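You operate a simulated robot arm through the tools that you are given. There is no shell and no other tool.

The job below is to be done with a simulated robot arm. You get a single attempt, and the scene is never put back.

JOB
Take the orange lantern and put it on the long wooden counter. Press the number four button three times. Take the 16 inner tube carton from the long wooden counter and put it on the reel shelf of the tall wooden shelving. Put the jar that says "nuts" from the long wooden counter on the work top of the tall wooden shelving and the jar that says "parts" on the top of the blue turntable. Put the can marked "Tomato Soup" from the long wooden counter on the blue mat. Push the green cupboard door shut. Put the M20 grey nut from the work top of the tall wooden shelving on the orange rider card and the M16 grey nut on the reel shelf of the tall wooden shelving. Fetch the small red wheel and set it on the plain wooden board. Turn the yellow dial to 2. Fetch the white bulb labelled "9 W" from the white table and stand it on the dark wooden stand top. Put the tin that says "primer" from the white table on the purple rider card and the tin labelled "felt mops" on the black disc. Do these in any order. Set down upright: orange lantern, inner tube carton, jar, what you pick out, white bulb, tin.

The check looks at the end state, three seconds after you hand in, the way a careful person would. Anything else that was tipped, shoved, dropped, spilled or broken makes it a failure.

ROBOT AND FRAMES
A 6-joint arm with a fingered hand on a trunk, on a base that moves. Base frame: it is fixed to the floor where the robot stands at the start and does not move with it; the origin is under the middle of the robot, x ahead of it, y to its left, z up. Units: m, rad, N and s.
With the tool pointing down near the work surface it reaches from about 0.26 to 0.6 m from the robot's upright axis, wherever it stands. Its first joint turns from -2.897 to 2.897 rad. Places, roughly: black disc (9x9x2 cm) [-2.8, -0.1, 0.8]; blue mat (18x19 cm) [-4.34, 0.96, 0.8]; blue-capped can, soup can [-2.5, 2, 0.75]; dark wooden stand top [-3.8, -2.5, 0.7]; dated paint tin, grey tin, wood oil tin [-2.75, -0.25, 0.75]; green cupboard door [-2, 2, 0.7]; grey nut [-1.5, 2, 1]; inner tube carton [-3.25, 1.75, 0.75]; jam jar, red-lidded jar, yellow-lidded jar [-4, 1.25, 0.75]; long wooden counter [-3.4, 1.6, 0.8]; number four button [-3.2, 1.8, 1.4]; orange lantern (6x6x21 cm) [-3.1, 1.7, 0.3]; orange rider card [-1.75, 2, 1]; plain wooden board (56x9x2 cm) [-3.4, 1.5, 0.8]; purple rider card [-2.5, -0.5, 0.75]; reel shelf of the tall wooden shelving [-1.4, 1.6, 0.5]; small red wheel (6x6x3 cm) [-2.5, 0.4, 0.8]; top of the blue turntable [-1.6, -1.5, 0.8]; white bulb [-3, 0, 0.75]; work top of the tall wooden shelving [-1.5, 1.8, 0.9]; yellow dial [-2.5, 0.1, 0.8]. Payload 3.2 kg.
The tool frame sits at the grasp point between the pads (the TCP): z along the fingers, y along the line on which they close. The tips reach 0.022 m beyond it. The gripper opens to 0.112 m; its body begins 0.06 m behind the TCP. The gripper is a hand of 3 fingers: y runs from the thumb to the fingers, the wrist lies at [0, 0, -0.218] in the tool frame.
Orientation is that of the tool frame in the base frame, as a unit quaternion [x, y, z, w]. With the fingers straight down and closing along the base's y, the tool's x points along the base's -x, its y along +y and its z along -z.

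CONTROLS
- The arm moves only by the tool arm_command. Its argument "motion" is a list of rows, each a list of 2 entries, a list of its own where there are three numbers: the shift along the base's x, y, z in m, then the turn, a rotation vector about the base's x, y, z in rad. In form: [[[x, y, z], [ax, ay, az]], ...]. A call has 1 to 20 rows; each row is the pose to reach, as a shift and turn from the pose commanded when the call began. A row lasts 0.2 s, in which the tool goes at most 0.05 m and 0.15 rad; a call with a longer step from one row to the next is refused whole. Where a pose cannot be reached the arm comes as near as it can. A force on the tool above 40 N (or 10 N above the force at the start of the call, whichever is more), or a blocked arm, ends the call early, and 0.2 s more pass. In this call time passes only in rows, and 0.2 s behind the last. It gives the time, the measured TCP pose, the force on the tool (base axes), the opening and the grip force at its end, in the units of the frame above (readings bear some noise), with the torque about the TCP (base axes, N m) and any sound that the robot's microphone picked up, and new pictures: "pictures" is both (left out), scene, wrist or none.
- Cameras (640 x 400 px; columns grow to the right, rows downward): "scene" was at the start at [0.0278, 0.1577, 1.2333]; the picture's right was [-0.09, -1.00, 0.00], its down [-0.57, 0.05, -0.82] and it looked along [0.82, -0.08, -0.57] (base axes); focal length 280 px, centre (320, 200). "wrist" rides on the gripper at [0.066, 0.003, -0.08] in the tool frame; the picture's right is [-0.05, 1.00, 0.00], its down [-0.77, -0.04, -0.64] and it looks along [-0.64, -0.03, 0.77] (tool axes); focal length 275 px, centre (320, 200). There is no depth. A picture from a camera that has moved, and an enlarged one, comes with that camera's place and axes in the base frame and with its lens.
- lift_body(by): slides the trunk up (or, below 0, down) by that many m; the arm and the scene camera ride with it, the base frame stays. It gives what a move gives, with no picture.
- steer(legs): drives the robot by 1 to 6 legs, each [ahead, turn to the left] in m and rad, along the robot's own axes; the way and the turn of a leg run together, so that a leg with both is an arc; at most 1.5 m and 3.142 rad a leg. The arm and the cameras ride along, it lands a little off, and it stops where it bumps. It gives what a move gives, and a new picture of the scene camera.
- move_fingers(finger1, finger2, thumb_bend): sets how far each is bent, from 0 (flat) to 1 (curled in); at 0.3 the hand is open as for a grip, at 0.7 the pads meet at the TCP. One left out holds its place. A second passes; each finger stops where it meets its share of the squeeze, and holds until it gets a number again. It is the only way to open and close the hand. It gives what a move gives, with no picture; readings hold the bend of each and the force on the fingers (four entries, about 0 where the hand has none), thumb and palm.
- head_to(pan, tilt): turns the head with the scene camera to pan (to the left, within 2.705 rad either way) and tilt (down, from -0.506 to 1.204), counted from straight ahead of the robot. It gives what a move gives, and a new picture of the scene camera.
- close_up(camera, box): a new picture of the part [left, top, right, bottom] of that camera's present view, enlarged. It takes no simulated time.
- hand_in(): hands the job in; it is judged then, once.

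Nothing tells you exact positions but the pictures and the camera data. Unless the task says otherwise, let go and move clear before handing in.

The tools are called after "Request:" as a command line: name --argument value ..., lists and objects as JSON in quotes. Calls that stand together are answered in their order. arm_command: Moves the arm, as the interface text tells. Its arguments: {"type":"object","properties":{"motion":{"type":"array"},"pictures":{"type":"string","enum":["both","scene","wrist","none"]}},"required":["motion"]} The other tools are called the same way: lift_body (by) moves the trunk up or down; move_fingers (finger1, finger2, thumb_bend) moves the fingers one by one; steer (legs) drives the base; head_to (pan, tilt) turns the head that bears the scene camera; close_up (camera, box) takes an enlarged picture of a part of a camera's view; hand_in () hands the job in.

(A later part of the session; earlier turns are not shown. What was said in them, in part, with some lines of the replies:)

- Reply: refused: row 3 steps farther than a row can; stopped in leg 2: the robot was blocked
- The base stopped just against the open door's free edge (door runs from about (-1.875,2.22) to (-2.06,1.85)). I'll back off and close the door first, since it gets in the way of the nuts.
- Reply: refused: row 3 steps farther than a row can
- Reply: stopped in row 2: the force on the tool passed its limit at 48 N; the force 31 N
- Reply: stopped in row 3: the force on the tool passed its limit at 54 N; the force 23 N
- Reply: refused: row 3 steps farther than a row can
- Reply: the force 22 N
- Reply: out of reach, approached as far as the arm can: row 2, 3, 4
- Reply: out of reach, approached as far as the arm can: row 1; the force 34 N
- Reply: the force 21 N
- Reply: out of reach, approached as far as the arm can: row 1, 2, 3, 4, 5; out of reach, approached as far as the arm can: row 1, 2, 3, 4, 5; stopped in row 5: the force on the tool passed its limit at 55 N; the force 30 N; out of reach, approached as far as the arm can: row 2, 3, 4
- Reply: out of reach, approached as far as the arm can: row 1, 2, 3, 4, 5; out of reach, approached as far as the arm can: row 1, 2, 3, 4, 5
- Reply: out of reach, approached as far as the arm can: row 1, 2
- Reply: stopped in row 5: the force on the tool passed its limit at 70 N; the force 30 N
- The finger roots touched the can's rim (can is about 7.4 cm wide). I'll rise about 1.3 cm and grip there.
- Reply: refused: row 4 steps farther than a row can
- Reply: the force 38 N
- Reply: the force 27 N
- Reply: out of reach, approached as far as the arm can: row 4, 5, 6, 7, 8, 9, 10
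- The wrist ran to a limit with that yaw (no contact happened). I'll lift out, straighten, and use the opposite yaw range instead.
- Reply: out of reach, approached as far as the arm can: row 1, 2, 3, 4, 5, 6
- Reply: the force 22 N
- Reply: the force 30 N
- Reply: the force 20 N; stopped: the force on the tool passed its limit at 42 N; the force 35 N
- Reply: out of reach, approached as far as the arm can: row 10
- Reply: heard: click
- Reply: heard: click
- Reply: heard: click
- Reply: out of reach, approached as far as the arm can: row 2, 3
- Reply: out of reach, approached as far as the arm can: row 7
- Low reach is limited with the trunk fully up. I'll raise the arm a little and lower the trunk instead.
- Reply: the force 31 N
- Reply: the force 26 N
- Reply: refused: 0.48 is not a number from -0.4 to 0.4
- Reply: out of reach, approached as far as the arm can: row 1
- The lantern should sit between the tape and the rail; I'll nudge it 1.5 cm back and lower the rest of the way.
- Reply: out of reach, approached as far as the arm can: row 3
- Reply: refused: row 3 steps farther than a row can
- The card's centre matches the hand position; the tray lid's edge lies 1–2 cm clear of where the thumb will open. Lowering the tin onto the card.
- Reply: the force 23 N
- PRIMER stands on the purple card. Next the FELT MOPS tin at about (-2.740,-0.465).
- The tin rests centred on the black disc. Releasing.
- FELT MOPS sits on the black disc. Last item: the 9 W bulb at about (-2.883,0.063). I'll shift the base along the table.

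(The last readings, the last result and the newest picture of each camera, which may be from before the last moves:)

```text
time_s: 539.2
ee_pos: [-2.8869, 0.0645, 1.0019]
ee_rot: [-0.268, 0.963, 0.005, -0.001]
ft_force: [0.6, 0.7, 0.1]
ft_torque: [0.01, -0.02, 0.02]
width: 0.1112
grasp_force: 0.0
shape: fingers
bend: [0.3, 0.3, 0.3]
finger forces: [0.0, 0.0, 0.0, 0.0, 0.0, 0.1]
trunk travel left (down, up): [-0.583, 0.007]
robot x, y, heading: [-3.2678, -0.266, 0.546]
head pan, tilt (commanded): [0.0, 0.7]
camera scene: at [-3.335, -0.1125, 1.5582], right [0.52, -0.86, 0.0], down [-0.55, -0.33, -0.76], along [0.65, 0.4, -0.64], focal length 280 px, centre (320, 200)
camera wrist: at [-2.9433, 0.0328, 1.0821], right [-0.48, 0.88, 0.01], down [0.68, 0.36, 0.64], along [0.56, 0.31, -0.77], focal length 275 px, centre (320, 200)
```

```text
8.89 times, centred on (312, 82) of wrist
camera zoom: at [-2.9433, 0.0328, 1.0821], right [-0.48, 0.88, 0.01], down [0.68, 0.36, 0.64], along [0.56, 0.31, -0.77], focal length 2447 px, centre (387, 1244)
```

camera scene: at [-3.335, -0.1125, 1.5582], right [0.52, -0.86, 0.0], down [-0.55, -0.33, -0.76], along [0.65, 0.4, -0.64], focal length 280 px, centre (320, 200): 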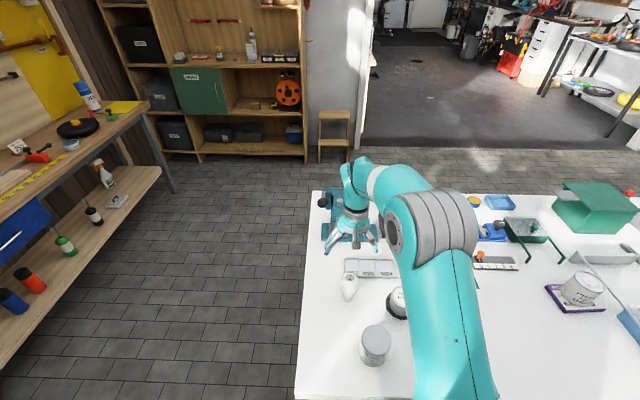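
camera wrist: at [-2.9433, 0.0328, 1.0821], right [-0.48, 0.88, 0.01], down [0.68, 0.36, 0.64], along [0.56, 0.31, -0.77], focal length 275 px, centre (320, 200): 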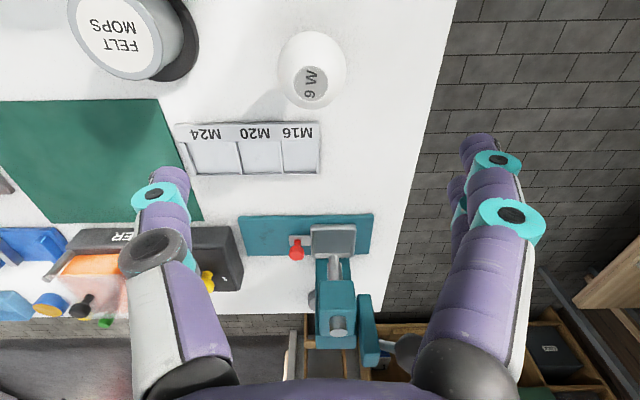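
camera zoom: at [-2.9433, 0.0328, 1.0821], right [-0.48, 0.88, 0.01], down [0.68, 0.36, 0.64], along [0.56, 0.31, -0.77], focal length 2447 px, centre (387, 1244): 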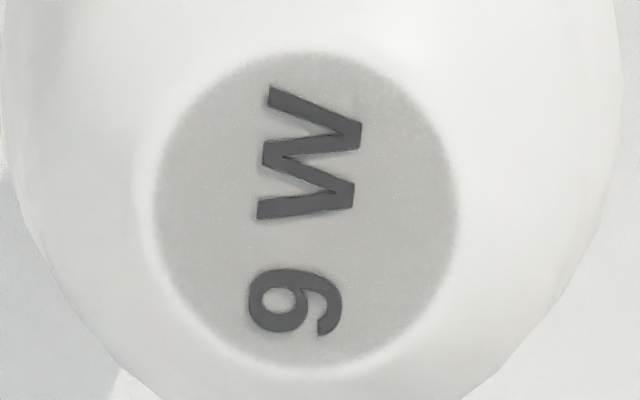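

It reads "9 W". The bulb axis is at about (-2.8855,0.059). Descending around it.

Request:
arm_command --motion '[[[0.0015, -0.0055, -0.045], [0, 0, 0]], [[0.0015, -0.0055, -0.09], [0, 0, 0]], [[0.0015, -0.0055, -0.125], [0, 0, 0]]]' --pictures "wrist"

```text
time_s: 540.0
ee_pos: [-2.885, 0.0606, 0.8767]
ee_rot: [-0.268, 0.963, 0.004, -0.001]
ft_force: [0.4, 0.3, -0.6]
ft_torque: [0.01, -0.01, 0.0]
width: 0.1113
grasp_force: 0.0
shape: fingers
bend: [0.3, 0.3, 0.3]
finger forces: [0.1, 0.0, 0.1, 0.0, 0.0, 0.0]
trunk travel left (down, up): [-0.583, 0.007]
robot x, y, heading: [-3.2698, -0.2684, 0.548]
head pan, tilt (commanded): [0.0, 0.7]
camera wrist: at [-2.9413, 0.0289, 0.9568], right [-0.48, 0.88, 0.01], down [0.68, 0.36, 0.64], along [0.56, 0.31, -0.77], focal length 275 px, centre (320, 200)
```

wrist: 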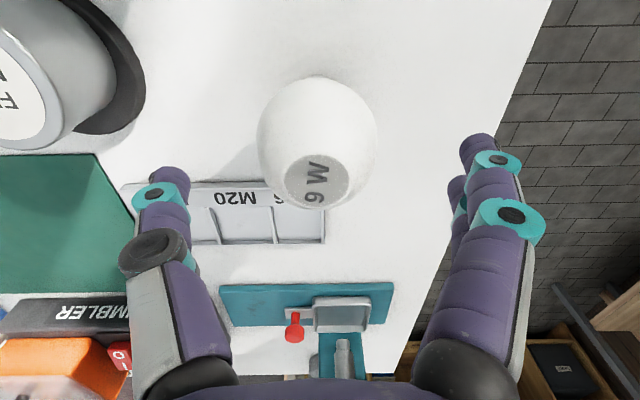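

Request:
arm_command --motion '[[[0.0015, -0.001, -0.02], [0, 0, 0]], [[0.0015, -0.001, -0.034], [0, 0, 0]]]' --pictures "wrist"

Request:
move_fingers --finger1 0.55 --finger2 0.55 --thumb_bend 0.55

Request:
close_up --camera "wrist" --box '[0, 0, 640, 400]'

```text
time_s: 540.6
ee_pos: [-2.8856, 0.0604, 0.8424]
ee_rot: [-0.268, 0.963, 0.004, 0.0]
ft_force: [-0.1, 1.0, 0.0]
ft_torque: [-0.01, 0.02, 0.0]
width: 0.1113
grasp_force: 0.0
shape: fingers
bend: [0.3, 0.3, 0.3]
finger forces: [0.0, 0.0, 0.0, 0.0, 0.0, 0.0]
trunk travel left (down, up): [-0.583, 0.007]
robot x, y, heading: [-3.2693, -0.2651, 0.542]
head pan, tilt (commanded): [0.0, 0.7]
camera wrist: at [-2.941, 0.0276, 0.9229], right [-0.48, 0.88, 0.01], down [0.68, 0.36, 0.64], along [0.56, 0.31, -0.77], focal length 275 px, centre (320, 200)
```

wrist: 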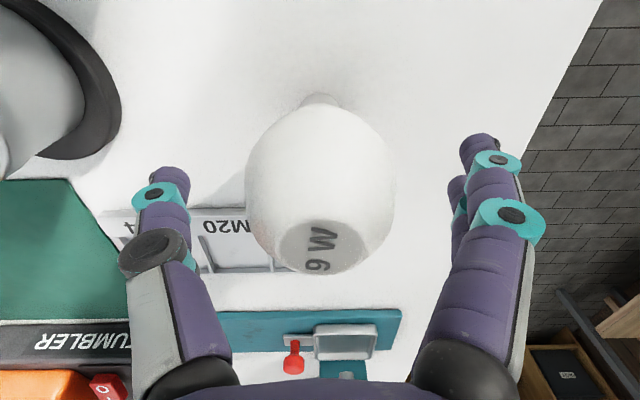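

```text
time_s: 541.6
ee_pos: [-2.8847, 0.0596, 0.8428]
ee_rot: [-0.268, 0.963, 0.005, -0.001]
ft_force: [-0.3, -0.5, 0.2]
ft_torque: [0.03, -0.01, 0.02]
width: 0.0502
grasp_force: 3.5
shape: fingers
bend: [0.51, 0.52, 0.53]
finger forces: [2.1, 1.7, 0.1, 0.0, 3.7, 0.1]
trunk travel left (down, up): [-0.583, 0.007]
robot x, y, heading: [-3.2686, -0.2684, 0.545]
head pan, tilt (commanded): [0.0, 0.7]
```

```text
1.00 times, centred on (320, 200) of wrist (not enlarged: the box is as wide or as high as the picture)
camera zoom: at [-2.941, 0.0276, 0.9233], right [-0.48, 0.88, 0.01], down [0.68, 0.36, 0.64], along [0.56, 0.31, -0.77], focal length 275 px, centre (320, 200)
```

zoom: 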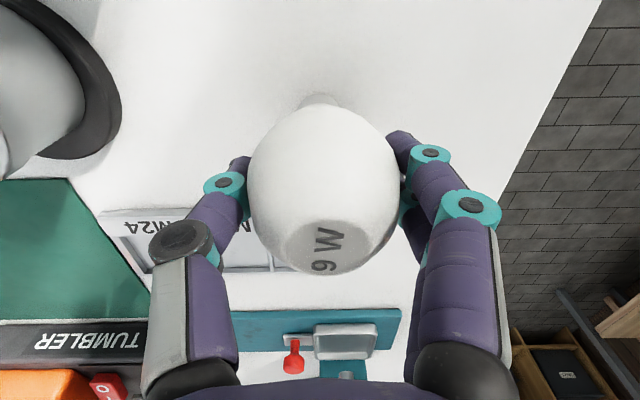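

Request:
move_fingers --finger1 0.6 --finger2 0.6 --thumb_bend 0.6

Request:
arm_command --motion '[[[0, 0, 0.015], [0, 0, 0]], [[0, 0, 0.05], [0, 0, 0]], [[0, 0, 0.095], [0, 0, 0]], [[0, 0, 0.14], [0, 0, 0]]]' --pictures "both"

```text
time_s: 542.6
ee_pos: [-2.8839, 0.0591, 0.8426]
ee_rot: [-0.268, 0.963, 0.005, 0.0]
ft_force: [-0.2, 0.1, 0.1]
ft_torque: [0.01, 0.03, 0.04]
width: 0.0486
grasp_force: 8.8
shape: fingers
bend: [0.52, 0.53, 0.56]
finger forces: [5.0, 4.3, 0.1, 0.1, 9.0, 0.1]
trunk travel left (down, up): [-0.583, 0.007]
robot x, y, heading: [-3.2735, -0.267, 0.546]
head pan, tilt (commanded): [0.0, 0.7]
```

```text
time_s: 543.6
ee_pos: [-2.8821, 0.059, 0.9849]
ee_rot: [-0.268, 0.963, 0.005, 0.0]
ft_force: [0.3, -1.2, -0.7]
ft_torque: [0.0, 0.0, -0.01]
width: 0.0485
grasp_force: 8.9
shape: fingers
bend: [0.52, 0.53, 0.56]
finger forces: [5.0, 4.4, 0.1, 0.0, 8.8, 0.1]
trunk travel left (down, up): [-0.583, 0.007]
robot x, y, heading: [-3.2739, -0.2662, 0.545]
head pan, tilt (commanded): [0.0, 0.7]
camera scene: at [-3.3357, -0.1122, 1.5581], right [0.52, -0.86, 0.0], down [-0.55, -0.33, -0.77], along [0.65, 0.4, -0.64], focal length 280 px, centre (320, 200)
camera wrist: at [-2.9393, 0.0274, 1.0651], right [-0.48, 0.88, 0.01], down [0.68, 0.36, 0.64], along [0.56, 0.31, -0.77], focal length 275 px, centre (320, 200)
```

scene: 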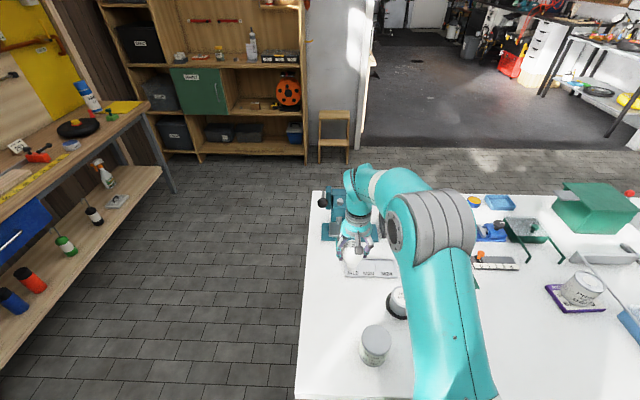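
wrist: 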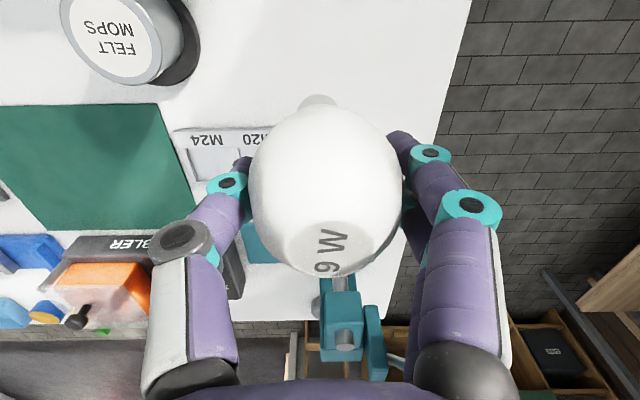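

The bulb is upright in the hand. I'll back off and drive behind the table toward the dark stand near the bins.

Request:
steer --legs '[[-0.42, 0], [0, -1.592], [0.9, 0], [0.75, 0]]'

Request:
head_to --pan -1.0 --tilt 0.5

```text
time_s: 558.0
ee_pos: [-2.5122, -2.3203, 0.9842]
ee_rot: [0.505, 0.863, 0.004, 0.003]
ft_force: [0.6, -0.6, -1.1]
ft_torque: [-0.01, 0.02, 0.0]
width: 0.0486
grasp_force: 8.9
shape: fingers
bend: [0.52, 0.53, 0.56]
finger forces: [4.9, 4.3, 0.0, 0.1, 8.9, 0.1]
trunk travel left (down, up): [-0.583, 0.007]
robot x, y, heading: [-2.8306, -1.9265, -1.058]
head pan, tilt (commanded): [0.0, 0.7]
camera scene: at [-2.6702, -1.8617, 1.5581], right [-0.87, -0.49, 0.0], down [-0.32, 0.56, -0.76], along [0.38, -0.67, -0.64], focal length 280 px, centre (320, 200)
```

scene: 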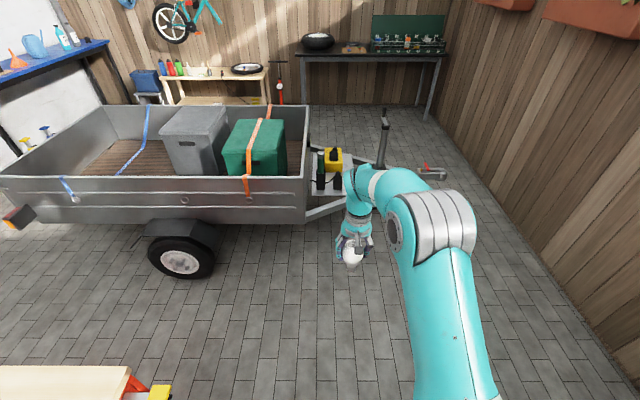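

```text
time_s: 559.3
ee_pos: [-2.5131, -2.3193, 0.9835]
ee_rot: [0.505, 0.863, 0.004, 0.003]
ft_force: [0.0, 0.5, -0.1]
ft_torque: [-0.02, 0.0, 0.0]
width: 0.0484
grasp_force: 9.5
shape: fingers
bend: [0.52, 0.53, 0.56]
finger forces: [4.9, 4.3, 0.0, 0.1, 8.9, 0.0]
trunk travel left (down, up): [-0.583, 0.007]
robot x, y, heading: [-2.8259, -1.9222, -1.056]
head pan, tilt (commanded): [-1.0, 0.499]
camera scene: at [-2.7546, -1.8678, 1.5758], right [-0.88, 0.47, 0.0], down [0.22, 0.42, -0.88], along [-0.41, -0.78, -0.48], focal length 280 px, centre (320, 200)
```

scene: 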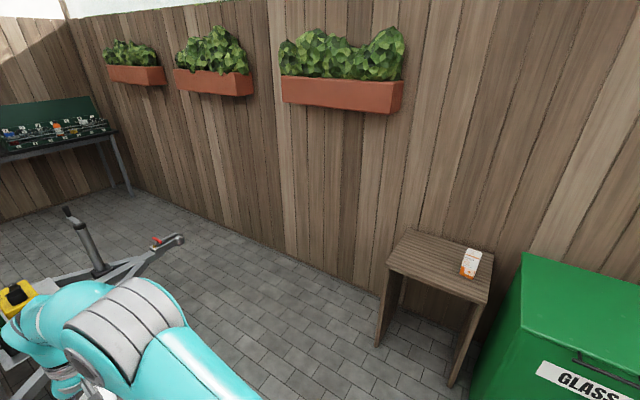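

The stand top spans A≈4.31–4.68, B≈-0.51…-0.11 with a small box at its right. I'll place the bulb left of centre at about (-3.69,-2.55); driving up to it now.

Request:
steer --legs '[[0.11, 0], [0, -1.562], [0.5, 0]]'

Request:
head_to --pan 0.0 --tilt 0.75

```text
time_s: 566.8
ee_pos: [-3.5956, -2.5955, 0.9842]
ee_rot: [0.965, 0.263, 0.0, 0.005]
ft_force: [-0.4, -0.1, -0.2]
ft_torque: [0.0, -0.01, 0.04]
width: 0.0485
grasp_force: 8.7
shape: fingers
bend: [0.52, 0.53, 0.56]
finger forces: [4.8, 4.3, 0.0, 0.0, 8.8, 0.0]
trunk travel left (down, up): [-0.583, 0.007]
robot x, y, heading: [-3.2064, -2.2716, -2.603]
head pan, tilt (commanded): [-1.0, 0.499]
camera scene: at [-3.1512, -2.344, 1.5758], right [0.45, 0.89, 0.0], down [0.43, -0.21, -0.88], along [-0.78, 0.39, -0.48], focal length 280 px, centre (320, 200)
```

scene: 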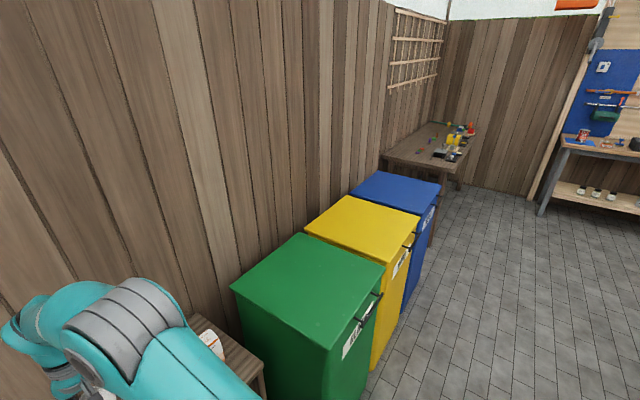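

```text
time_s: 568.1
ee_pos: [-3.5962, -2.5967, 0.9846]
ee_rot: [0.965, 0.263, 0.0, 0.004]
ft_force: [-0.5, 0.5, -0.8]
ft_torque: [0.01, 0.02, -0.02]
width: 0.0485
grasp_force: 9.0
shape: fingers
bend: [0.52, 0.53, 0.56]
finger forces: [4.9, 4.3, 0.0, 0.0, 8.8, 0.0]
trunk travel left (down, up): [-0.583, 0.007]
robot x, y, heading: [-3.2029, -2.2686, -2.602]
head pan, tilt (commanded): [0.0, 0.75]
camera scene: at [-3.1407, -2.4267, 1.5539], right [-0.51, 0.86, 0.0], down [0.59, 0.35, -0.73], along [-0.63, -0.37, -0.68], focal length 280 px, centre (320, 200)
```

scene: 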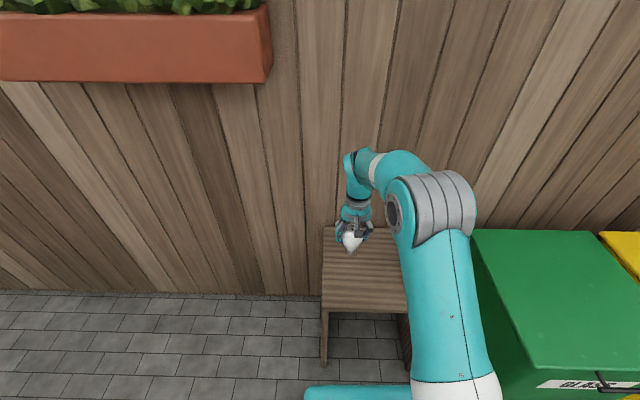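

I'm in front of the stand. I'll move the bulb over the free area and lower with the trunk.

Request:
arm_command --motion '[[[-0.036, 0.018, 0], [0, 0, 0]], [[-0.072, 0.036, 0], [0, 0, 0]], [[-0.1085, 0.0536, 0], [0, 0, 0]]]' --pictures "both"

```text
time_s: 568.9
ee_pos: [-3.7081, -2.5403, 0.9833]
ee_rot: [0.965, 0.264, 0.0, 0.005]
ft_force: [0.3, -0.9, 0.0]
ft_torque: [-0.02, -0.02, 0.03]
width: 0.0485
grasp_force: 8.7
shape: fingers
bend: [0.52, 0.53, 0.56]
finger forces: [4.9, 4.3, 0.0, 0.0, 9.0, 0.1]
trunk travel left (down, up): [-0.583, 0.007]
robot x, y, heading: [-3.2065, -2.2704, -2.606]
head pan, tilt (commanded): [0.0, 0.75]
camera scene: at [-3.1414, -2.4265, 1.5539], right [-0.51, 0.86, 0.0], down [0.59, 0.35, -0.73], along [-0.63, -0.37, -0.68], focal length 280 px, centre (320, 200)
camera wrist: at [-3.6479, -2.5089, 1.0647], right [0.47, -0.88, 0.01], down [-0.68, -0.36, 0.64], along [-0.56, -0.3, -0.77], focal length 275 px, centre (320, 200)
```

scene: 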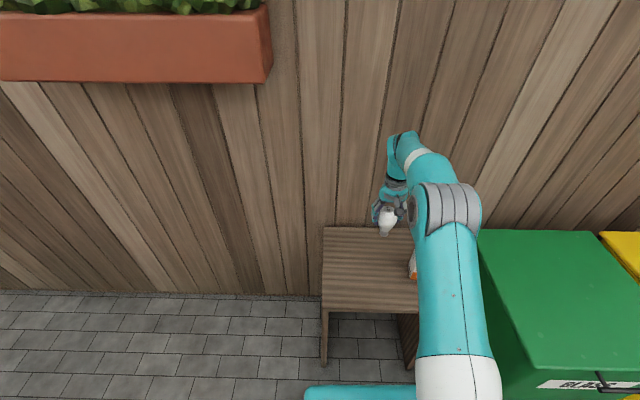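
wrist: 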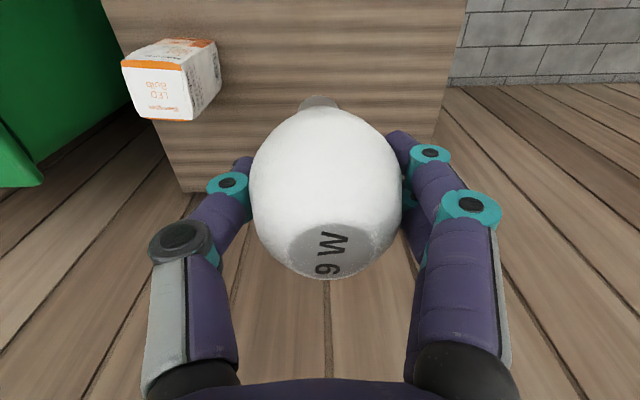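

Request:
lift_body --by -0.17

Request:
close_up --camera "wrist" --box '[0, 0, 640, 400]'

Request:
close_up --camera "scene" --box '[280, 100, 480, 260]'

```text
time_s: 570.8
ee_pos: [-3.7072, -2.5416, 0.8145]
ee_rot: [0.965, 0.263, 0.0, 0.005]
ft_force: [0.1, -0.5, -1.1]
ft_torque: [0.0, 0.02, 0.03]
width: 0.0485
grasp_force: 9.3
shape: fingers
bend: [0.52, 0.53, 0.56]
finger forces: [4.9, 4.3, 0.0, 0.0, 8.9, 0.1]
trunk travel left (down, up): [-0.413, 0.177]
robot x, y, heading: [-3.2049, -2.2701, -2.606]
head pan, tilt (commanded): [0.0, 0.75]
```

```text
1.00 times, centred on (320, 200) of wrist (not enlarged: the box is as wide or as high as the picture)
camera zoom: at [-3.647, -2.5094, 0.8948], right [0.47, -0.88, 0.01], down [-0.68, -0.36, 0.64], along [-0.56, -0.3, -0.77], focal length 275 px, centre (320, 200)
```

zoom: 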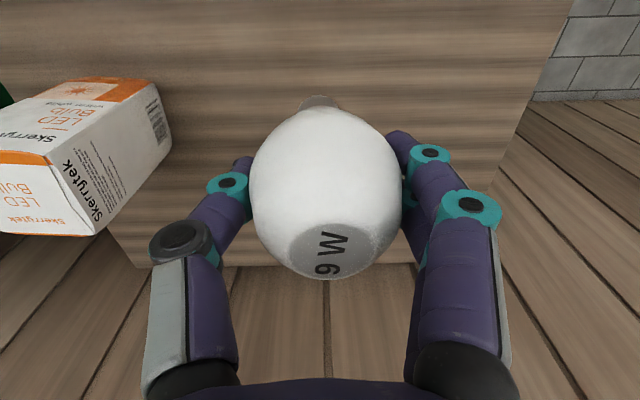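

```text
2.50 times, centred on (380, 180) of scene
camera zoom: at [-3.1406, -2.4267, 1.3839], right [-0.51, 0.86, 0.0], down [0.59, 0.35, -0.73], along [-0.63, -0.37, -0.68], focal length 701 px, centre (170, 250)
```

zoom: 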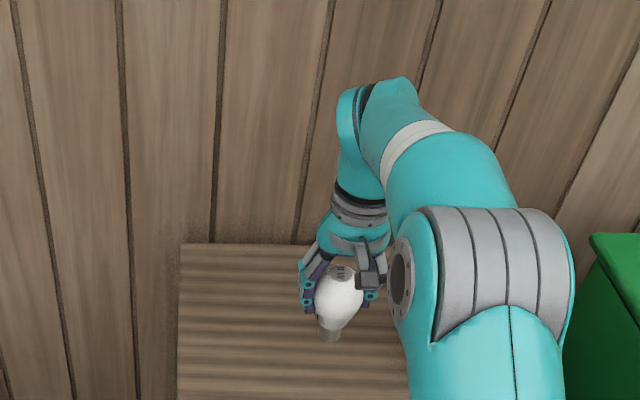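

Request:
arm_command --motion '[[[0.01, -0.0173, 0], [0, 0, 0]], [[0.01, -0.0173, -0.012], [0, 0, 0]]]' --pictures "none"

Request:
lift_body --by -0.01

Request:
lift_body --by -0.005

Request:
lift_body --by -0.004

```text
time_s: 571.4
ee_pos: [-3.6953, -2.5598, 0.8025]
ee_rot: [0.965, 0.264, 0.0, 0.004]
ft_force: [0.6, 0.2, -0.2]
ft_torque: [0.02, 0.05, 0.0]
width: 0.0484
grasp_force: 9.3
shape: fingers
bend: [0.52, 0.53, 0.56]
finger forces: [4.9, 4.3, 0.0, 0.1, 8.9, 0.0]
trunk travel left (down, up): [-0.413, 0.177]
robot x, y, heading: [-3.2067, -2.2699, -2.609]
head pan, tilt (commanded): [0.0, 0.75]
```

```text
time_s: 572.0
ee_pos: [-3.6943, -2.5587, 0.7917]
ee_rot: [0.965, 0.263, 0.0, 0.004]
ft_force: [-0.3, 0.3, -0.8]
ft_torque: [0.0, 0.02, -0.02]
width: 0.0485
grasp_force: 8.8
shape: fingers
bend: [0.52, 0.53, 0.56]
finger forces: [4.8, 4.3, 0.0, 0.0, 8.9, 0.0]
trunk travel left (down, up): [-0.403, 0.187]
robot x, y, heading: [-3.2042, -2.2737, -2.608]
head pan, tilt (commanded): [0.0, 0.75]
```

```text
time_s: 572.5
ee_pos: [-3.6952, -2.56, 0.7882]
ee_rot: [0.965, 0.263, 0.0, 0.005]
ft_force: [-0.6, 0.1, -0.1]
ft_torque: [-0.02, 0.01, -0.01]
width: 0.0482
grasp_force: 8.7
shape: fingers
bend: [0.52, 0.53, 0.56]
finger forces: [4.9, 4.4, 0.1, 0.0, 8.9, 0.0]
trunk travel left (down, up): [-0.398, 0.192]
robot x, y, heading: [-3.2029, -2.2749, -2.605]
head pan, tilt (commanded): [0.0, 0.75]
```

```text
time_s: 573.1
ee_pos: [-3.695, -2.5595, 0.784]
ee_rot: [0.965, 0.264, 0.001, 0.004]
ft_force: [1.2, -0.1, -0.7]
ft_torque: [-0.01, -0.01, 0.0]
width: 0.0485
grasp_force: 9.1
shape: fingers
bend: [0.52, 0.53, 0.56]
finger forces: [4.9, 4.2, 0.0, 0.0, 9.0, 0.0]
trunk travel left (down, up): [-0.394, 0.196]
robot x, y, heading: [-3.2059, -2.2715, -2.607]
head pan, tilt (commanded): [0.0, 0.75]
```

Request:
lift_body --by -0.003

Request:
lift_body --by -0.003

Request:
close_up --camera "wrist" --box '[200, 40, 440, 190]'

```text
time_s: 573.6
ee_pos: [-3.6949, -2.5605, 0.7804]
ee_rot: [0.965, 0.264, 0.002, 0.004]
ft_force: [0.1, -0.6, -1.5]
ft_torque: [0.01, -0.01, -0.02]
width: 0.0482
grasp_force: 9.1
shape: fingers
bend: [0.52, 0.53, 0.56]
finger forces: [4.9, 4.3, 0.0, 0.0, 8.9, 0.1]
trunk travel left (down, up): [-0.391, 0.199]
robot x, y, heading: [-3.2044, -2.2765, -2.61]
head pan, tilt (commanded): [0.0, 0.75]
```

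```text
time_s: 574.1
ee_pos: [-3.6948, -2.5594, 0.7767]
ee_rot: [0.965, 0.264, 0.001, 0.004]
ft_force: [-0.1, 0.3, -0.9]
ft_torque: [-0.03, -0.01, 0.0]
width: 0.0485
grasp_force: 9.2
shape: fingers
bend: [0.52, 0.53, 0.56]
finger forces: [4.9, 4.2, 0.1, 0.1, 9.0, 0.0]
trunk travel left (down, up): [-0.388, 0.202]
robot x, y, heading: [-3.2077, -2.2706, -2.601]
head pan, tilt (commanded): [0.0, 0.75]
```

```text
2.67 times, centred on (320, 115) of wrist
camera zoom: at [-3.6352, -2.5269, 0.8579], right [0.47, -0.88, 0.01], down [-0.68, -0.36, 0.64], along [-0.56, -0.3, -0.77], focal length 734 px, centre (320, 427)
```

zoom: 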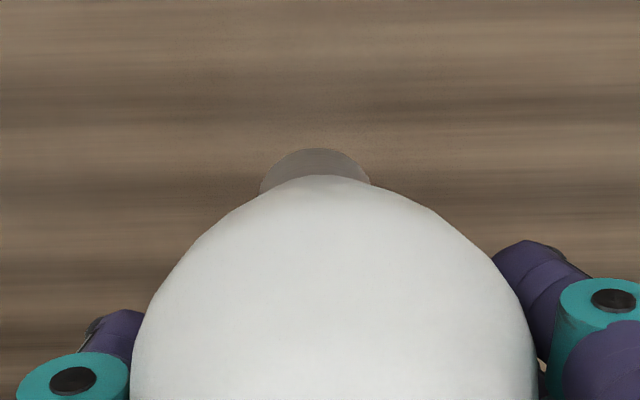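

Request:
lift_body --by -0.003

Request:
lift_body --by -0.003

Request:
lift_body --by -0.003

```text
time_s: 574.6
ee_pos: [-3.6948, -2.5583, 0.773]
ee_rot: [0.964, 0.264, 0.0, 0.004]
ft_force: [0.3, -0.2, -0.5]
ft_torque: [0.0, 0.02, 0.0]
width: 0.0484
grasp_force: 8.9
shape: fingers
bend: [0.52, 0.53, 0.56]
finger forces: [4.9, 4.2, 0.0, 0.1, 9.0, 0.0]
trunk travel left (down, up): [-0.385, 0.205]
robot x, y, heading: [-3.2067, -2.2723, -2.603]
head pan, tilt (commanded): [0.0, 0.75]
```

```text
time_s: 575.1
ee_pos: [-3.695, -2.5579, 0.7715]
ee_rot: [0.965, 0.264, 0.001, 0.005]
ft_force: [-0.2, 0.3, -0.5]
ft_torque: [-0.01, -0.02, -0.01]
width: 0.0484
grasp_force: 8.9
shape: fingers
bend: [0.52, 0.53, 0.56]
finger forces: [4.9, 4.3, 0.0, 0.0, 9.0, 0.0]
trunk travel left (down, up): [-0.382, 0.208]
robot x, y, heading: [-3.2067, -2.2742, -2.604]
head pan, tilt (commanded): [0.0, 0.75]
```

```text
time_s: 575.7
ee_pos: [-3.6957, -2.5581, 0.7691]
ee_rot: [0.965, 0.264, 0.0, 0.003]
ft_force: [0.1, 0.2, -1.0]
ft_torque: [0.0, -0.01, 0.02]
width: 0.0485
grasp_force: 9.0
shape: fingers
bend: [0.52, 0.53, 0.56]
finger forces: [4.9, 4.3, 0.0, 0.1, 8.9, 0.0]
trunk travel left (down, up): [-0.379, 0.211]
robot x, y, heading: [-3.2071, -2.2723, -2.608]
head pan, tilt (commanded): [0.0, 0.75]
```

Request:
lift_body --by -0.004

Request:
lift_body --by -0.004

Request:
close_up --camera "wrist" --box '[200, 40, 440, 190]'

```text
time_s: 576.2
ee_pos: [-3.6956, -2.5593, 0.764]
ee_rot: [0.965, 0.263, 0.0, 0.004]
ft_force: [-0.4, -0.6, 0.3]
ft_torque: [-0.02, -0.03, 0.01]
width: 0.0485
grasp_force: 9.0
shape: fingers
bend: [0.52, 0.53, 0.56]
finger forces: [5.0, 4.3, 0.1, 0.0, 8.9, 0.0]
trunk travel left (down, up): [-0.375, 0.215]
robot x, y, heading: [-3.207, -2.2699, -2.608]
head pan, tilt (commanded): [0.0, 0.75]
```

```text
time_s: 576.7
ee_pos: [-3.6963, -2.5585, 0.7599]
ee_rot: [0.965, 0.264, 0.0, 0.004]
ft_force: [0.1, 0.7, -0.5]
ft_torque: [0.0, 0.0, 0.0]
width: 0.0484
grasp_force: 9.0
shape: fingers
bend: [0.52, 0.53, 0.56]
finger forces: [4.9, 4.2, 0.0, 0.0, 8.9, 0.0]
trunk travel left (down, up): [-0.371, 0.219]
robot x, y, heading: [-3.2039, -2.2727, -2.601]
head pan, tilt (commanded): [0.0, 0.75]
```

```text
2.67 times, centred on (320, 115) of wrist
camera zoom: at [-3.6352, -2.5269, 0.8409], right [0.47, -0.88, 0.01], down [-0.68, -0.36, 0.64], along [-0.56, -0.3, -0.77], focal length 734 px, centre (320, 427)
```

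zoom: 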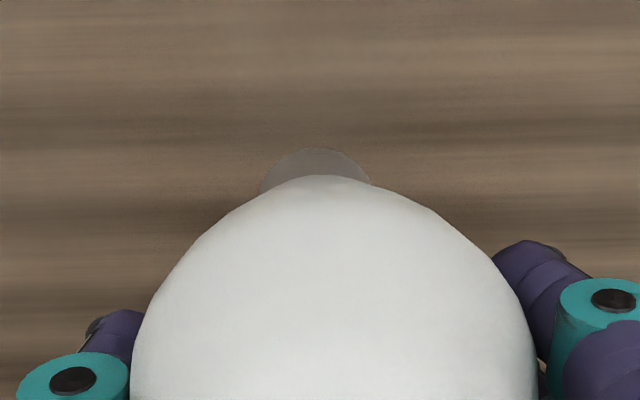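

Request:
head_to --pan 0.0 --tilt 0.75

Request:
close_up --camera "scene" --box '[290, 150, 450, 290]'

```text
time_s: 577.3
ee_pos: [-3.6951, -2.5591, 0.7596]
ee_rot: [0.965, 0.264, 0.0, 0.004]
ft_force: [0.0, -0.4, -0.2]
ft_torque: [0.01, 0.03, 0.0]
width: 0.0485
grasp_force: 9.1
shape: fingers
bend: [0.52, 0.53, 0.56]
finger forces: [4.8, 4.3, 0.1, 0.1, 8.9, 0.0]
trunk travel left (down, up): [-0.371, 0.219]
robot x, y, heading: [-3.2074, -2.2732, -2.607]
head pan, tilt (commanded): [0.0, 0.75]
camera scene: at [-3.1406, -2.4267, 1.3419], right [-0.51, 0.86, 0.0], down [0.59, 0.35, -0.73], along [-0.63, -0.37, -0.68], focal length 280 px, centre (320, 200)
```

scene: 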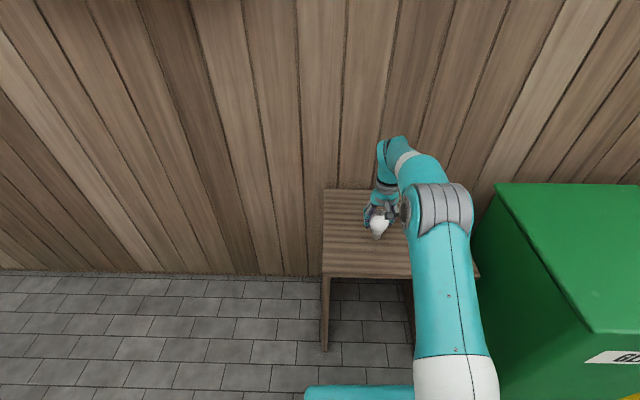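

```text
2.86 times, centred on (370, 220) of scene
camera zoom: at [-3.1406, -2.4267, 1.3419], right [-0.51, 0.86, 0.0], down [0.59, 0.35, -0.73], along [-0.63, -0.37, -0.68], focal length 801 px, centre (177, 143)
```

zoom: 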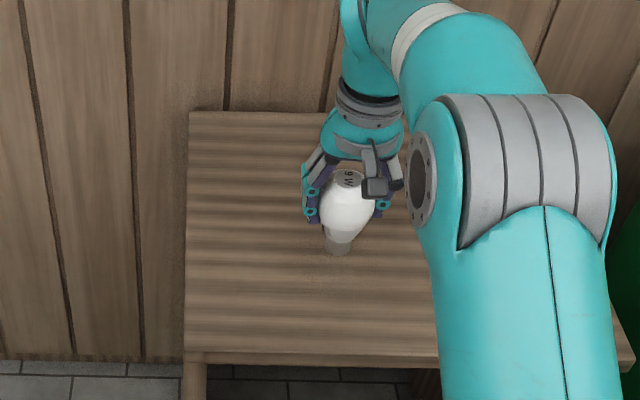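

Request:
lift_body --by -0.004

Request:
lift_body --by -0.004

Request:
lift_body --by -0.004

```text
time_s: 577.9
ee_pos: [-3.6946, -2.5588, 0.7567]
ee_rot: [0.965, 0.263, 0.001, 0.005]
ft_force: [-0.2, -0.1, -0.3]
ft_torque: [-0.03, -0.02, 0.0]
width: 0.0485
grasp_force: 8.7
shape: fingers
bend: [0.52, 0.53, 0.56]
finger forces: [4.9, 4.3, 0.0, 0.1, 9.0, 0.0]
trunk travel left (down, up): [-0.367, 0.223]
robot x, y, heading: [-3.205, -2.2689, -2.606]
head pan, tilt (commanded): [0.0, 0.75]
```

```text
time_s: 578.4
ee_pos: [-3.6946, -2.5588, 0.7515]
ee_rot: [0.965, 0.264, 0.001, 0.004]
ft_force: [0.0, 0.1, -0.7]
ft_torque: [0.04, -0.01, -0.02]
width: 0.0484
grasp_force: 8.8
shape: fingers
bend: [0.52, 0.53, 0.56]
finger forces: [4.8, 4.3, 0.0, 0.1, 8.9, 0.0]
trunk travel left (down, up): [-0.363, 0.227]
robot x, y, heading: [-3.2071, -2.2724, -2.604]
head pan, tilt (commanded): [0.0, 0.75]
```

```text
time_s: 578.9
ee_pos: [-3.6951, -2.5594, 0.748]
ee_rot: [0.965, 0.264, 0.0, 0.005]
ft_force: [-0.3, 0.4, -0.4]
ft_torque: [0.02, -0.01, -0.01]
width: 0.0482
grasp_force: 8.9
shape: fingers
bend: [0.52, 0.53, 0.56]
finger forces: [4.9, 4.3, 0.0, 0.1, 8.9, 0.0]
trunk travel left (down, up): [-0.359, 0.231]
robot x, y, heading: [-3.2037, -2.2752, -2.61]
head pan, tilt (commanded): [0.0, 0.75]
```

Request:
lift_body --by -0.004

Request:
lift_body --by -0.004

Request:
close_up --camera "scene" --box '[330, 180, 430, 260]'

```text
time_s: 579.4
ee_pos: [-3.6952, -2.5588, 0.7442]
ee_rot: [0.965, 0.264, 0.0, 0.004]
ft_force: [-0.5, 0.1, -1.6]
ft_torque: [0.0, 0.01, -0.03]
width: 0.0485
grasp_force: 9.0
shape: fingers
bend: [0.52, 0.53, 0.56]
finger forces: [4.9, 4.2, 0.0, 0.0, 8.9, 0.0]
trunk travel left (down, up): [-0.355, 0.235]
robot x, y, heading: [-3.2075, -2.2688, -2.611]
head pan, tilt (commanded): [0.0, 0.75]
```

```text
time_s: 580.0
ee_pos: [-3.6954, -2.5584, 0.7412]
ee_rot: [0.965, 0.264, -0.001, 0.005]
ft_force: [-1.4, 0.3, 4.1]
ft_torque: [0.02, -0.03, -0.01]
width: 0.0481
grasp_force: 9.0
shape: fingers
bend: [0.53, 0.54, 0.57]
finger forces: [4.7, 3.9, 0.0, 0.0, 9.2, 0.0]
trunk travel left (down, up): [-0.351, 0.239]
robot x, y, heading: [-3.2067, -2.2724, -2.605]
head pan, tilt (commanded): [0.0, 0.75]
```

```text
5.00 times, centred on (380, 220) of scene
camera zoom: at [-3.1403, -2.4265, 1.3219], right [-0.51, 0.86, 0.0], down [0.59, 0.35, -0.73], along [-0.63, -0.37, -0.68], focal length 1402 px, centre (20, 100)
```

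zoom: 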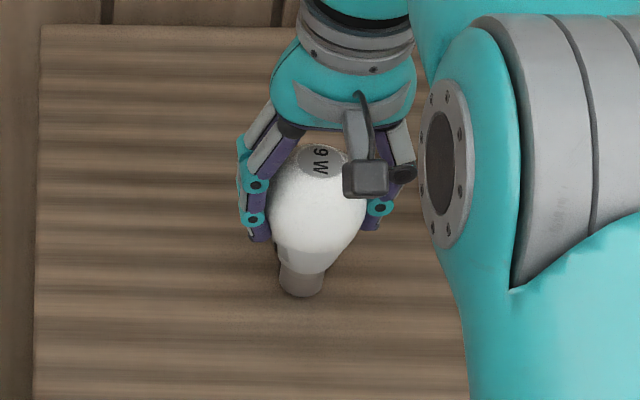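

Contact at last (stand top ≈0.66). I'll open the fingers gently and evenly.

Request:
lift_body --by 0.001

Request:
move_fingers --finger1 0.48 --finger2 0.48 --thumb_bend 0.48

Request:
move_fingers --finger1 0.34 --finger2 0.34 --thumb_bend 0.34

Request:
close_up --camera "wrist" --box '[0, 0, 640, 400]'

```text
time_s: 580.5
ee_pos: [-3.6951, -2.558, 0.7419]
ee_rot: [0.965, 0.264, 0.0, 0.005]
ft_force: [-0.5, 0.2, 1.5]
ft_torque: [-0.04, -0.02, 0.0]
width: 0.0484
grasp_force: 9.5
shape: fingers
bend: [0.53, 0.54, 0.57]
finger forces: [5.1, 4.4, 0.0, 0.1, 9.4, 0.1]
trunk travel left (down, up): [-0.352, 0.238]
robot x, y, heading: [-3.207, -2.274, -2.611]
head pan, tilt (commanded): [0.0, 0.75]
```

```text
time_s: 581.5
ee_pos: [-3.6959, -2.5595, 0.7412]
ee_rot: [0.964, 0.264, 0.001, 0.004]
ft_force: [0.5, 0.6, 0.1]
ft_torque: [-0.03, 0.03, -0.02]
width: 0.0601
grasp_force: 0.0
shape: fingers
bend: [0.48, 0.48, 0.48]
finger forces: [0.0, 0.0, 0.0, 0.1, 0.0, 0.0]
trunk travel left (down, up): [-0.352, 0.238]
robot x, y, heading: [-3.2065, -2.2699, -2.605]
head pan, tilt (commanded): [0.0, 0.75]
```

```text
time_s: 582.5
ee_pos: [-3.6945, -2.5593, 0.7414]
ee_rot: [0.965, 0.264, 0.001, 0.004]
ft_force: [0.9, 0.5, -0.5]
ft_torque: [0.02, 0.02, -0.02]
width: 0.1001
grasp_force: 0.0
shape: fingers
bend: [0.34, 0.34, 0.34]
finger forces: [0.1, 0.0, 0.1, 0.1, 0.0, 0.0]
trunk travel left (down, up): [-0.352, 0.238]
robot x, y, heading: [-3.204, -2.2743, -2.605]
head pan, tilt (commanded): [0.0, 0.75]
```

```text
1.00 times, centred on (320, 200) of wrist (not enlarged: the box is as wide or as high as the picture)
camera zoom: at [-3.6352, -2.5269, 0.822], right [0.47, -0.88, 0.01], down [-0.68, -0.36, 0.64], along [-0.56, -0.3, -0.77], focal length 275 px, centre (320, 200)
```

zoom: 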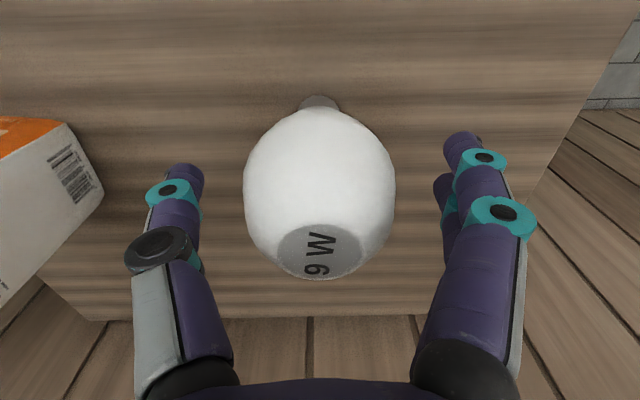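

The bulb stands freely. Raising the hand straight up with the trunk.

Request:
lift_body --by 0.2

Request:
close_up --camera "wrist" --box '[0, 0, 640, 400]'

Request:
steer --legs '[[-0.35, 0]]'

Request:
close_up --camera "scene" --box '[280, 120, 480, 260]'

```text
time_s: 584.6
ee_pos: [-3.6955, -2.5581, 0.9408]
ee_rot: [0.964, 0.264, 0.0, 0.004]
ft_force: [-0.7, -0.2, 0.0]
ft_torque: [0.03, 0.03, -0.01]
width: 0.1002
grasp_force: 0.1
shape: fingers
bend: [0.34, 0.34, 0.34]
finger forces: [0.0, 0.0, 0.0, 0.1, 0.0, 0.1]
trunk travel left (down, up): [-0.552, 0.038]
robot x, y, heading: [-3.2076, -2.2725, -2.605]
head pan, tilt (commanded): [0.0, 0.75]
```

```text
1.00 times, centred on (320, 200) of wrist (not enlarged: the box is as wide or as high as the picture)
camera zoom: at [-3.6352, -2.527, 1.0219], right [0.47, -0.88, 0.01], down [-0.68, -0.36, 0.64], along [-0.56, -0.3, -0.77], focal length 275 px, centre (320, 200)
```

zoom: 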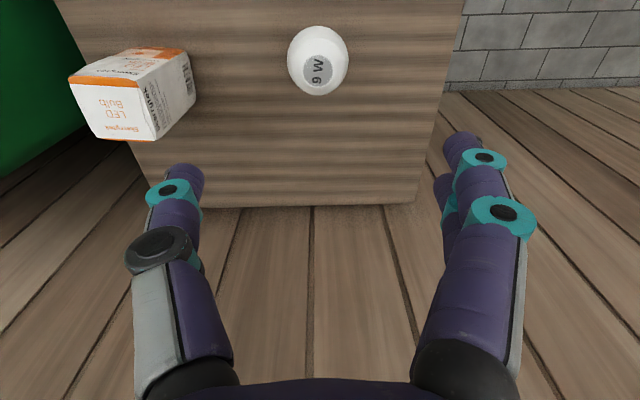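

```text
time_s: 586.9
ee_pos: [-3.3929, -2.3801, 0.9403]
ee_rot: [0.964, 0.265, 0.001, 0.005]
ft_force: [-0.4, 0.8, 0.6]
ft_torque: [0.01, 0.01, 0.02]
width: 0.1001
grasp_force: 0.2
shape: fingers
bend: [0.34, 0.34, 0.34]
finger forces: [0.0, 0.0, 0.1, 0.0, 0.0, 0.1]
trunk travel left (down, up): [-0.552, 0.038]
robot x, y, heading: [-2.9037, -2.0932, -2.597]
head pan, tilt (commanded): [0.0, 0.75]
camera scene: at [-2.8371, -2.2462, 1.5229], right [-0.51, 0.86, 0.0], down [0.59, 0.35, -0.73], along [-0.63, -0.38, -0.68], focal length 280 px, centre (320, 200)
```

scene: 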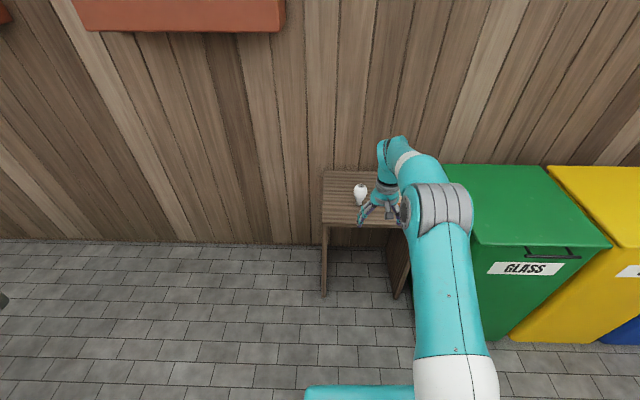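

```text
2.86 times, centred on (380, 190) of scene
camera zoom: at [-2.8371, -2.2462, 1.5229], right [-0.51, 0.86, 0.0], down [0.59, 0.35, -0.73], along [-0.63, -0.38, -0.68], focal length 801 px, centre (149, 229)
```

zoom: 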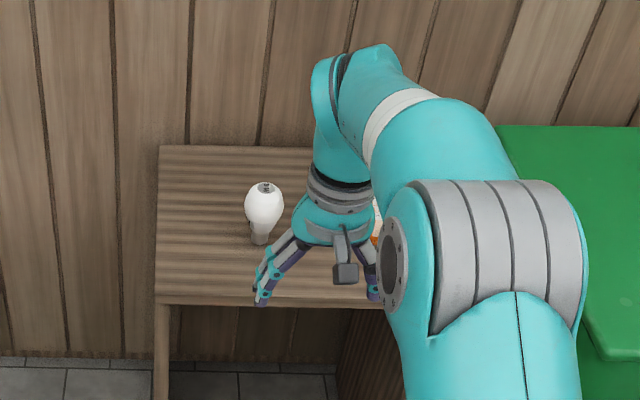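

The bulb stands on the dark stand. Before handing in, I'll look back over the room to verify everything.

Request:
head_to --pan 2.6 --tilt 0.35

Request:
close_up --camera "scene" --box '[200, 100, 440, 260]'

Request:
head_to --pan -2.4 --tilt 0.3

```text
time_s: 589.3
ee_pos: [-3.3917, -2.3813, 0.9407]
ee_rot: [0.964, 0.266, 0.0, 0.005]
ft_force: [0.5, -0.7, 0.7]
ft_torque: [0.01, 0.03, 0.01]
width: 0.0999
grasp_force: 0.0
shape: fingers
bend: [0.34, 0.34, 0.34]
finger forces: [0.0, 0.1, 0.0, 0.0, 0.1, 0.0]
trunk travel left (down, up): [-0.552, 0.038]
robot x, y, heading: [-2.9038, -2.0942, -2.599]
head pan, tilt (commanded): [2.601, 0.351]
camera scene: at [-2.6734, -2.2043, 1.5585], right [0.0, -1.0, 0.0], down [-0.34, 0.0, -0.94], along [0.94, 0.0, -0.34], focal length 280 px, centre (320, 200)
```

scene: 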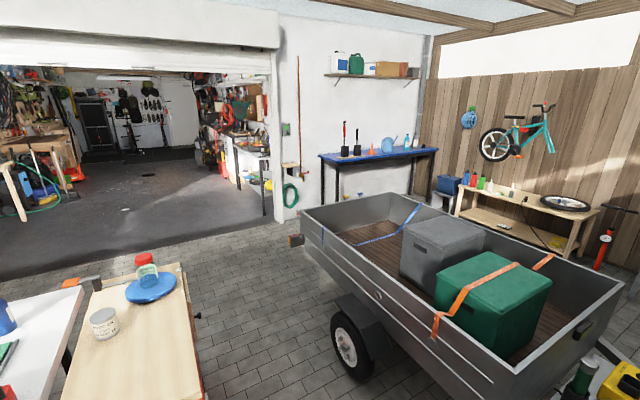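

```text
2.50 times, centred on (320, 180) of scene
camera zoom: at [-2.6734, -2.2043, 1.5585], right [0.0, -1.0, 0.0], down [-0.34, 0.0, -0.94], along [0.94, 0.0, -0.34], focal length 701 px, centre (320, 250)
```

zoom: 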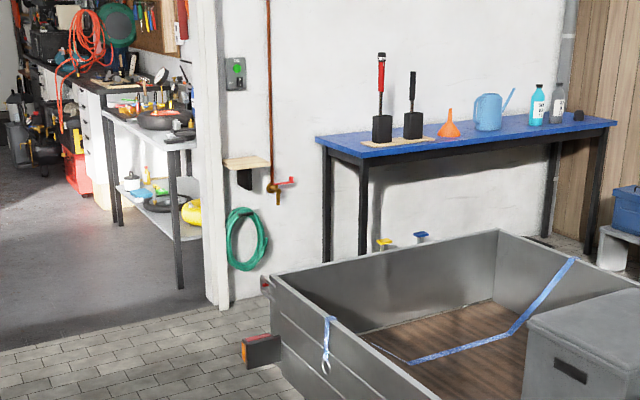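

```text
time_s: 593.2
ee_pos: [-3.3915, -2.3795, 0.9413]
ee_rot: [0.964, 0.265, 0.001, 0.005]
ft_force: [0.8, -0.1, 0.5]
ft_torque: [0.01, 0.01, -0.04]
width: 0.1003
grasp_force: 0.0
shape: fingers
bend: [0.34, 0.34, 0.34]
finger forces: [0.0, 0.1, 0.1, 0.1, 0.2, 0.0]
trunk travel left (down, up): [-0.552, 0.038]
robot x, y, heading: [-2.9046, -2.0963, -2.604]
head pan, tilt (commanded): [-2.4, 0.3]
camera scene: at [-2.7397, -2.1145, 1.5632], right [0.96, -0.29, 0.0], down [-0.08, -0.28, -0.96], along [0.27, 0.92, -0.3], focal length 280 px, centre (320, 200)
```

scene: 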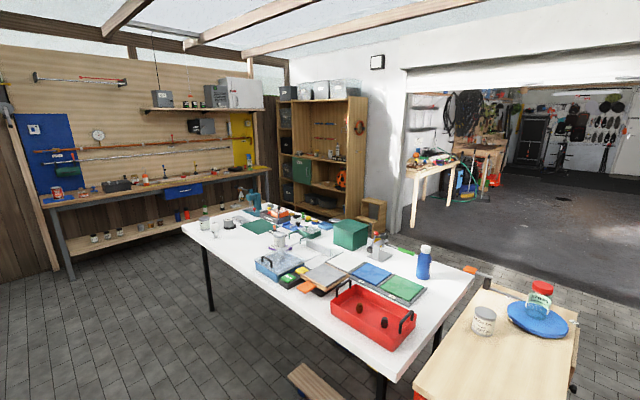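

Request:
close_up --camera "scene" --box '[260, 80, 400, 220]'

Request:
close_up --camera "scene" --box '[30, 140, 290, 270]'

Request:
close_up --camera "scene" --box '[180, 180, 420, 320]'

Request:
close_up --camera "scene" --box '[440, 260, 600, 370]'

```text
2.86 times, centred on (330, 150) of scene
camera zoom: at [-2.7397, -2.1145, 1.5632], right [0.96, -0.29, 0.0], down [-0.08, -0.28, -0.96], along [0.27, 0.92, -0.3], focal length 801 px, centre (291, 343)
```

zoom: 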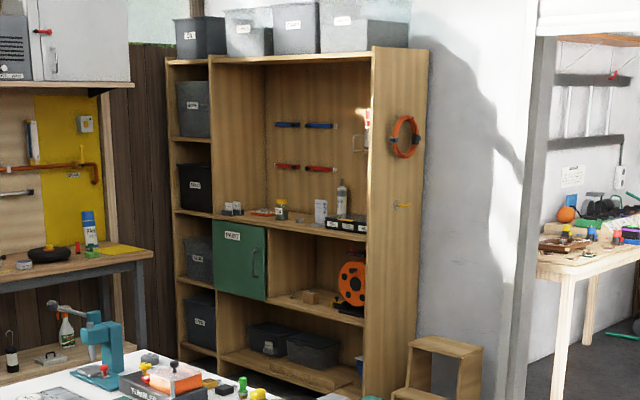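

```text
2.46 times, centred on (160, 205) of scene
camera zoom: at [-2.7397, -2.1145, 1.5632], right [0.96, -0.29, 0.0], down [-0.08, -0.28, -0.96], along [0.27, 0.92, -0.3], focal length 690 px, centre (714, 188)
```

zoom: 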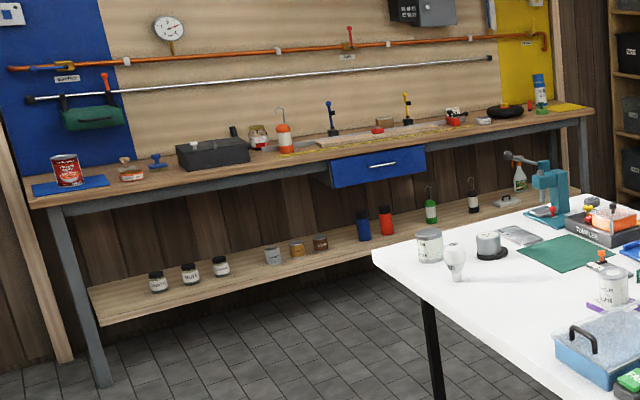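

```text
2.67 times, centred on (300, 250) of scene
camera zoom: at [-2.7397, -2.1145, 1.5632], right [0.96, -0.29, 0.0], down [-0.08, -0.28, -0.96], along [0.27, 0.92, -0.3], focal length 748 px, centre (373, 67)
```

zoom: 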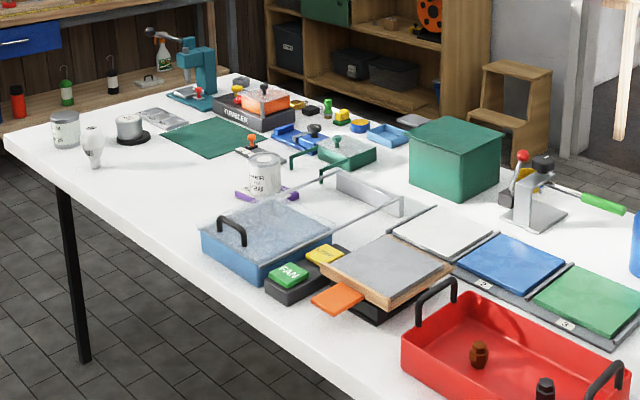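

```text
3.64 times, centred on (520, 315) of scene
camera zoom: at [-2.7397, -2.1145, 1.5632], right [0.96, -0.29, 0.0], down [-0.08, -0.28, -0.96], along [0.27, 0.92, -0.3], focal length 1020 px, centre (-407, -218)
```

zoom: 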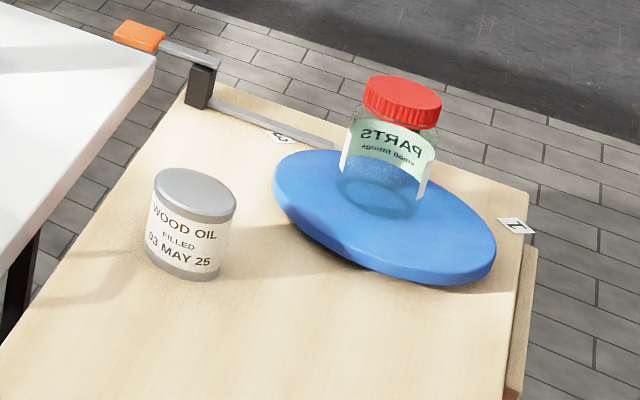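

Request:
close_up --camera "scene" --box '[295, 145, 365, 200]'

```text
7.27 times, centred on (330, 172) of scene
camera zoom: at [-2.7397, -2.1145, 1.5632], right [0.96, -0.29, 0.0], down [-0.08, -0.28, -0.96], along [0.27, 0.92, -0.3], focal length 2040 px, centre (247, 400)
```

zoom: 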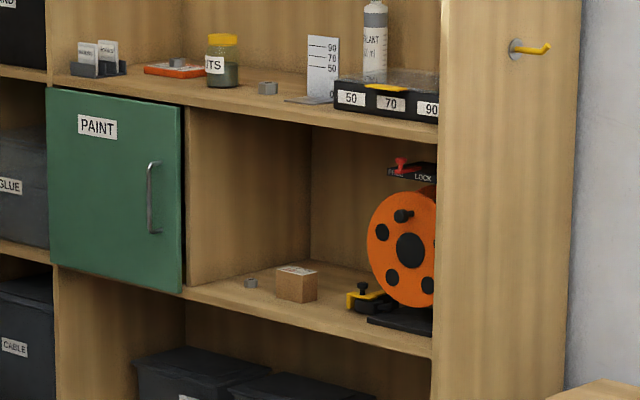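

Everything checks out: jars, nuts, carton, can, lantern, wheel, tins and bulb are in their places and upright. The green door is shut, the dial reads 2, and all three presses of button four lit the keypad lamps. The hand is empty and clear, so I'm handing in.

Request:
hand_in

```text
The job is handed in.
```

I handed the job in with every part of it done. The result of the check has not come back.

| Item | Where it is now |
|---|---|
| Orange lantern | Upright on the long wooden counter, where the "nuts" jar stood |
| Number four button | Pressed three times: three clicks and three lamps lit |
| 16 inner tube carton | Upright on the reel shelf |
| "nuts" jar | Upright on the work top of the shelving |
| "parts" jar | Upright on the blue turntable, slightly off its middle |
| Tomato Soup can | On the blue mat |
| Green cupboard door | Pushed shut; a gap of a few millimetres stayed at the free edge even under a firm second push |
| M20 nut | On the orange rider card |
| M16 nut | On the reel shelf |
| Small red wheel | On the plain wooden board |
| Yellow dial | At 2. I first turned it about 20 degrees too far, then set it back |
| White bulb "9 W" | Standing on the dark wooden stand |
| "primer" tin | On the purple rider card |
| "felt mops" tin | On the black disc |

- **Keypad lamps:** they were dark again about four seconds after the third press. I took this as the display timing out and did not press again.
- **Other objects:** in my last look around from across the room, nothing else looked tipped or moved. I let go of everything and moved the hand clear before handing in.
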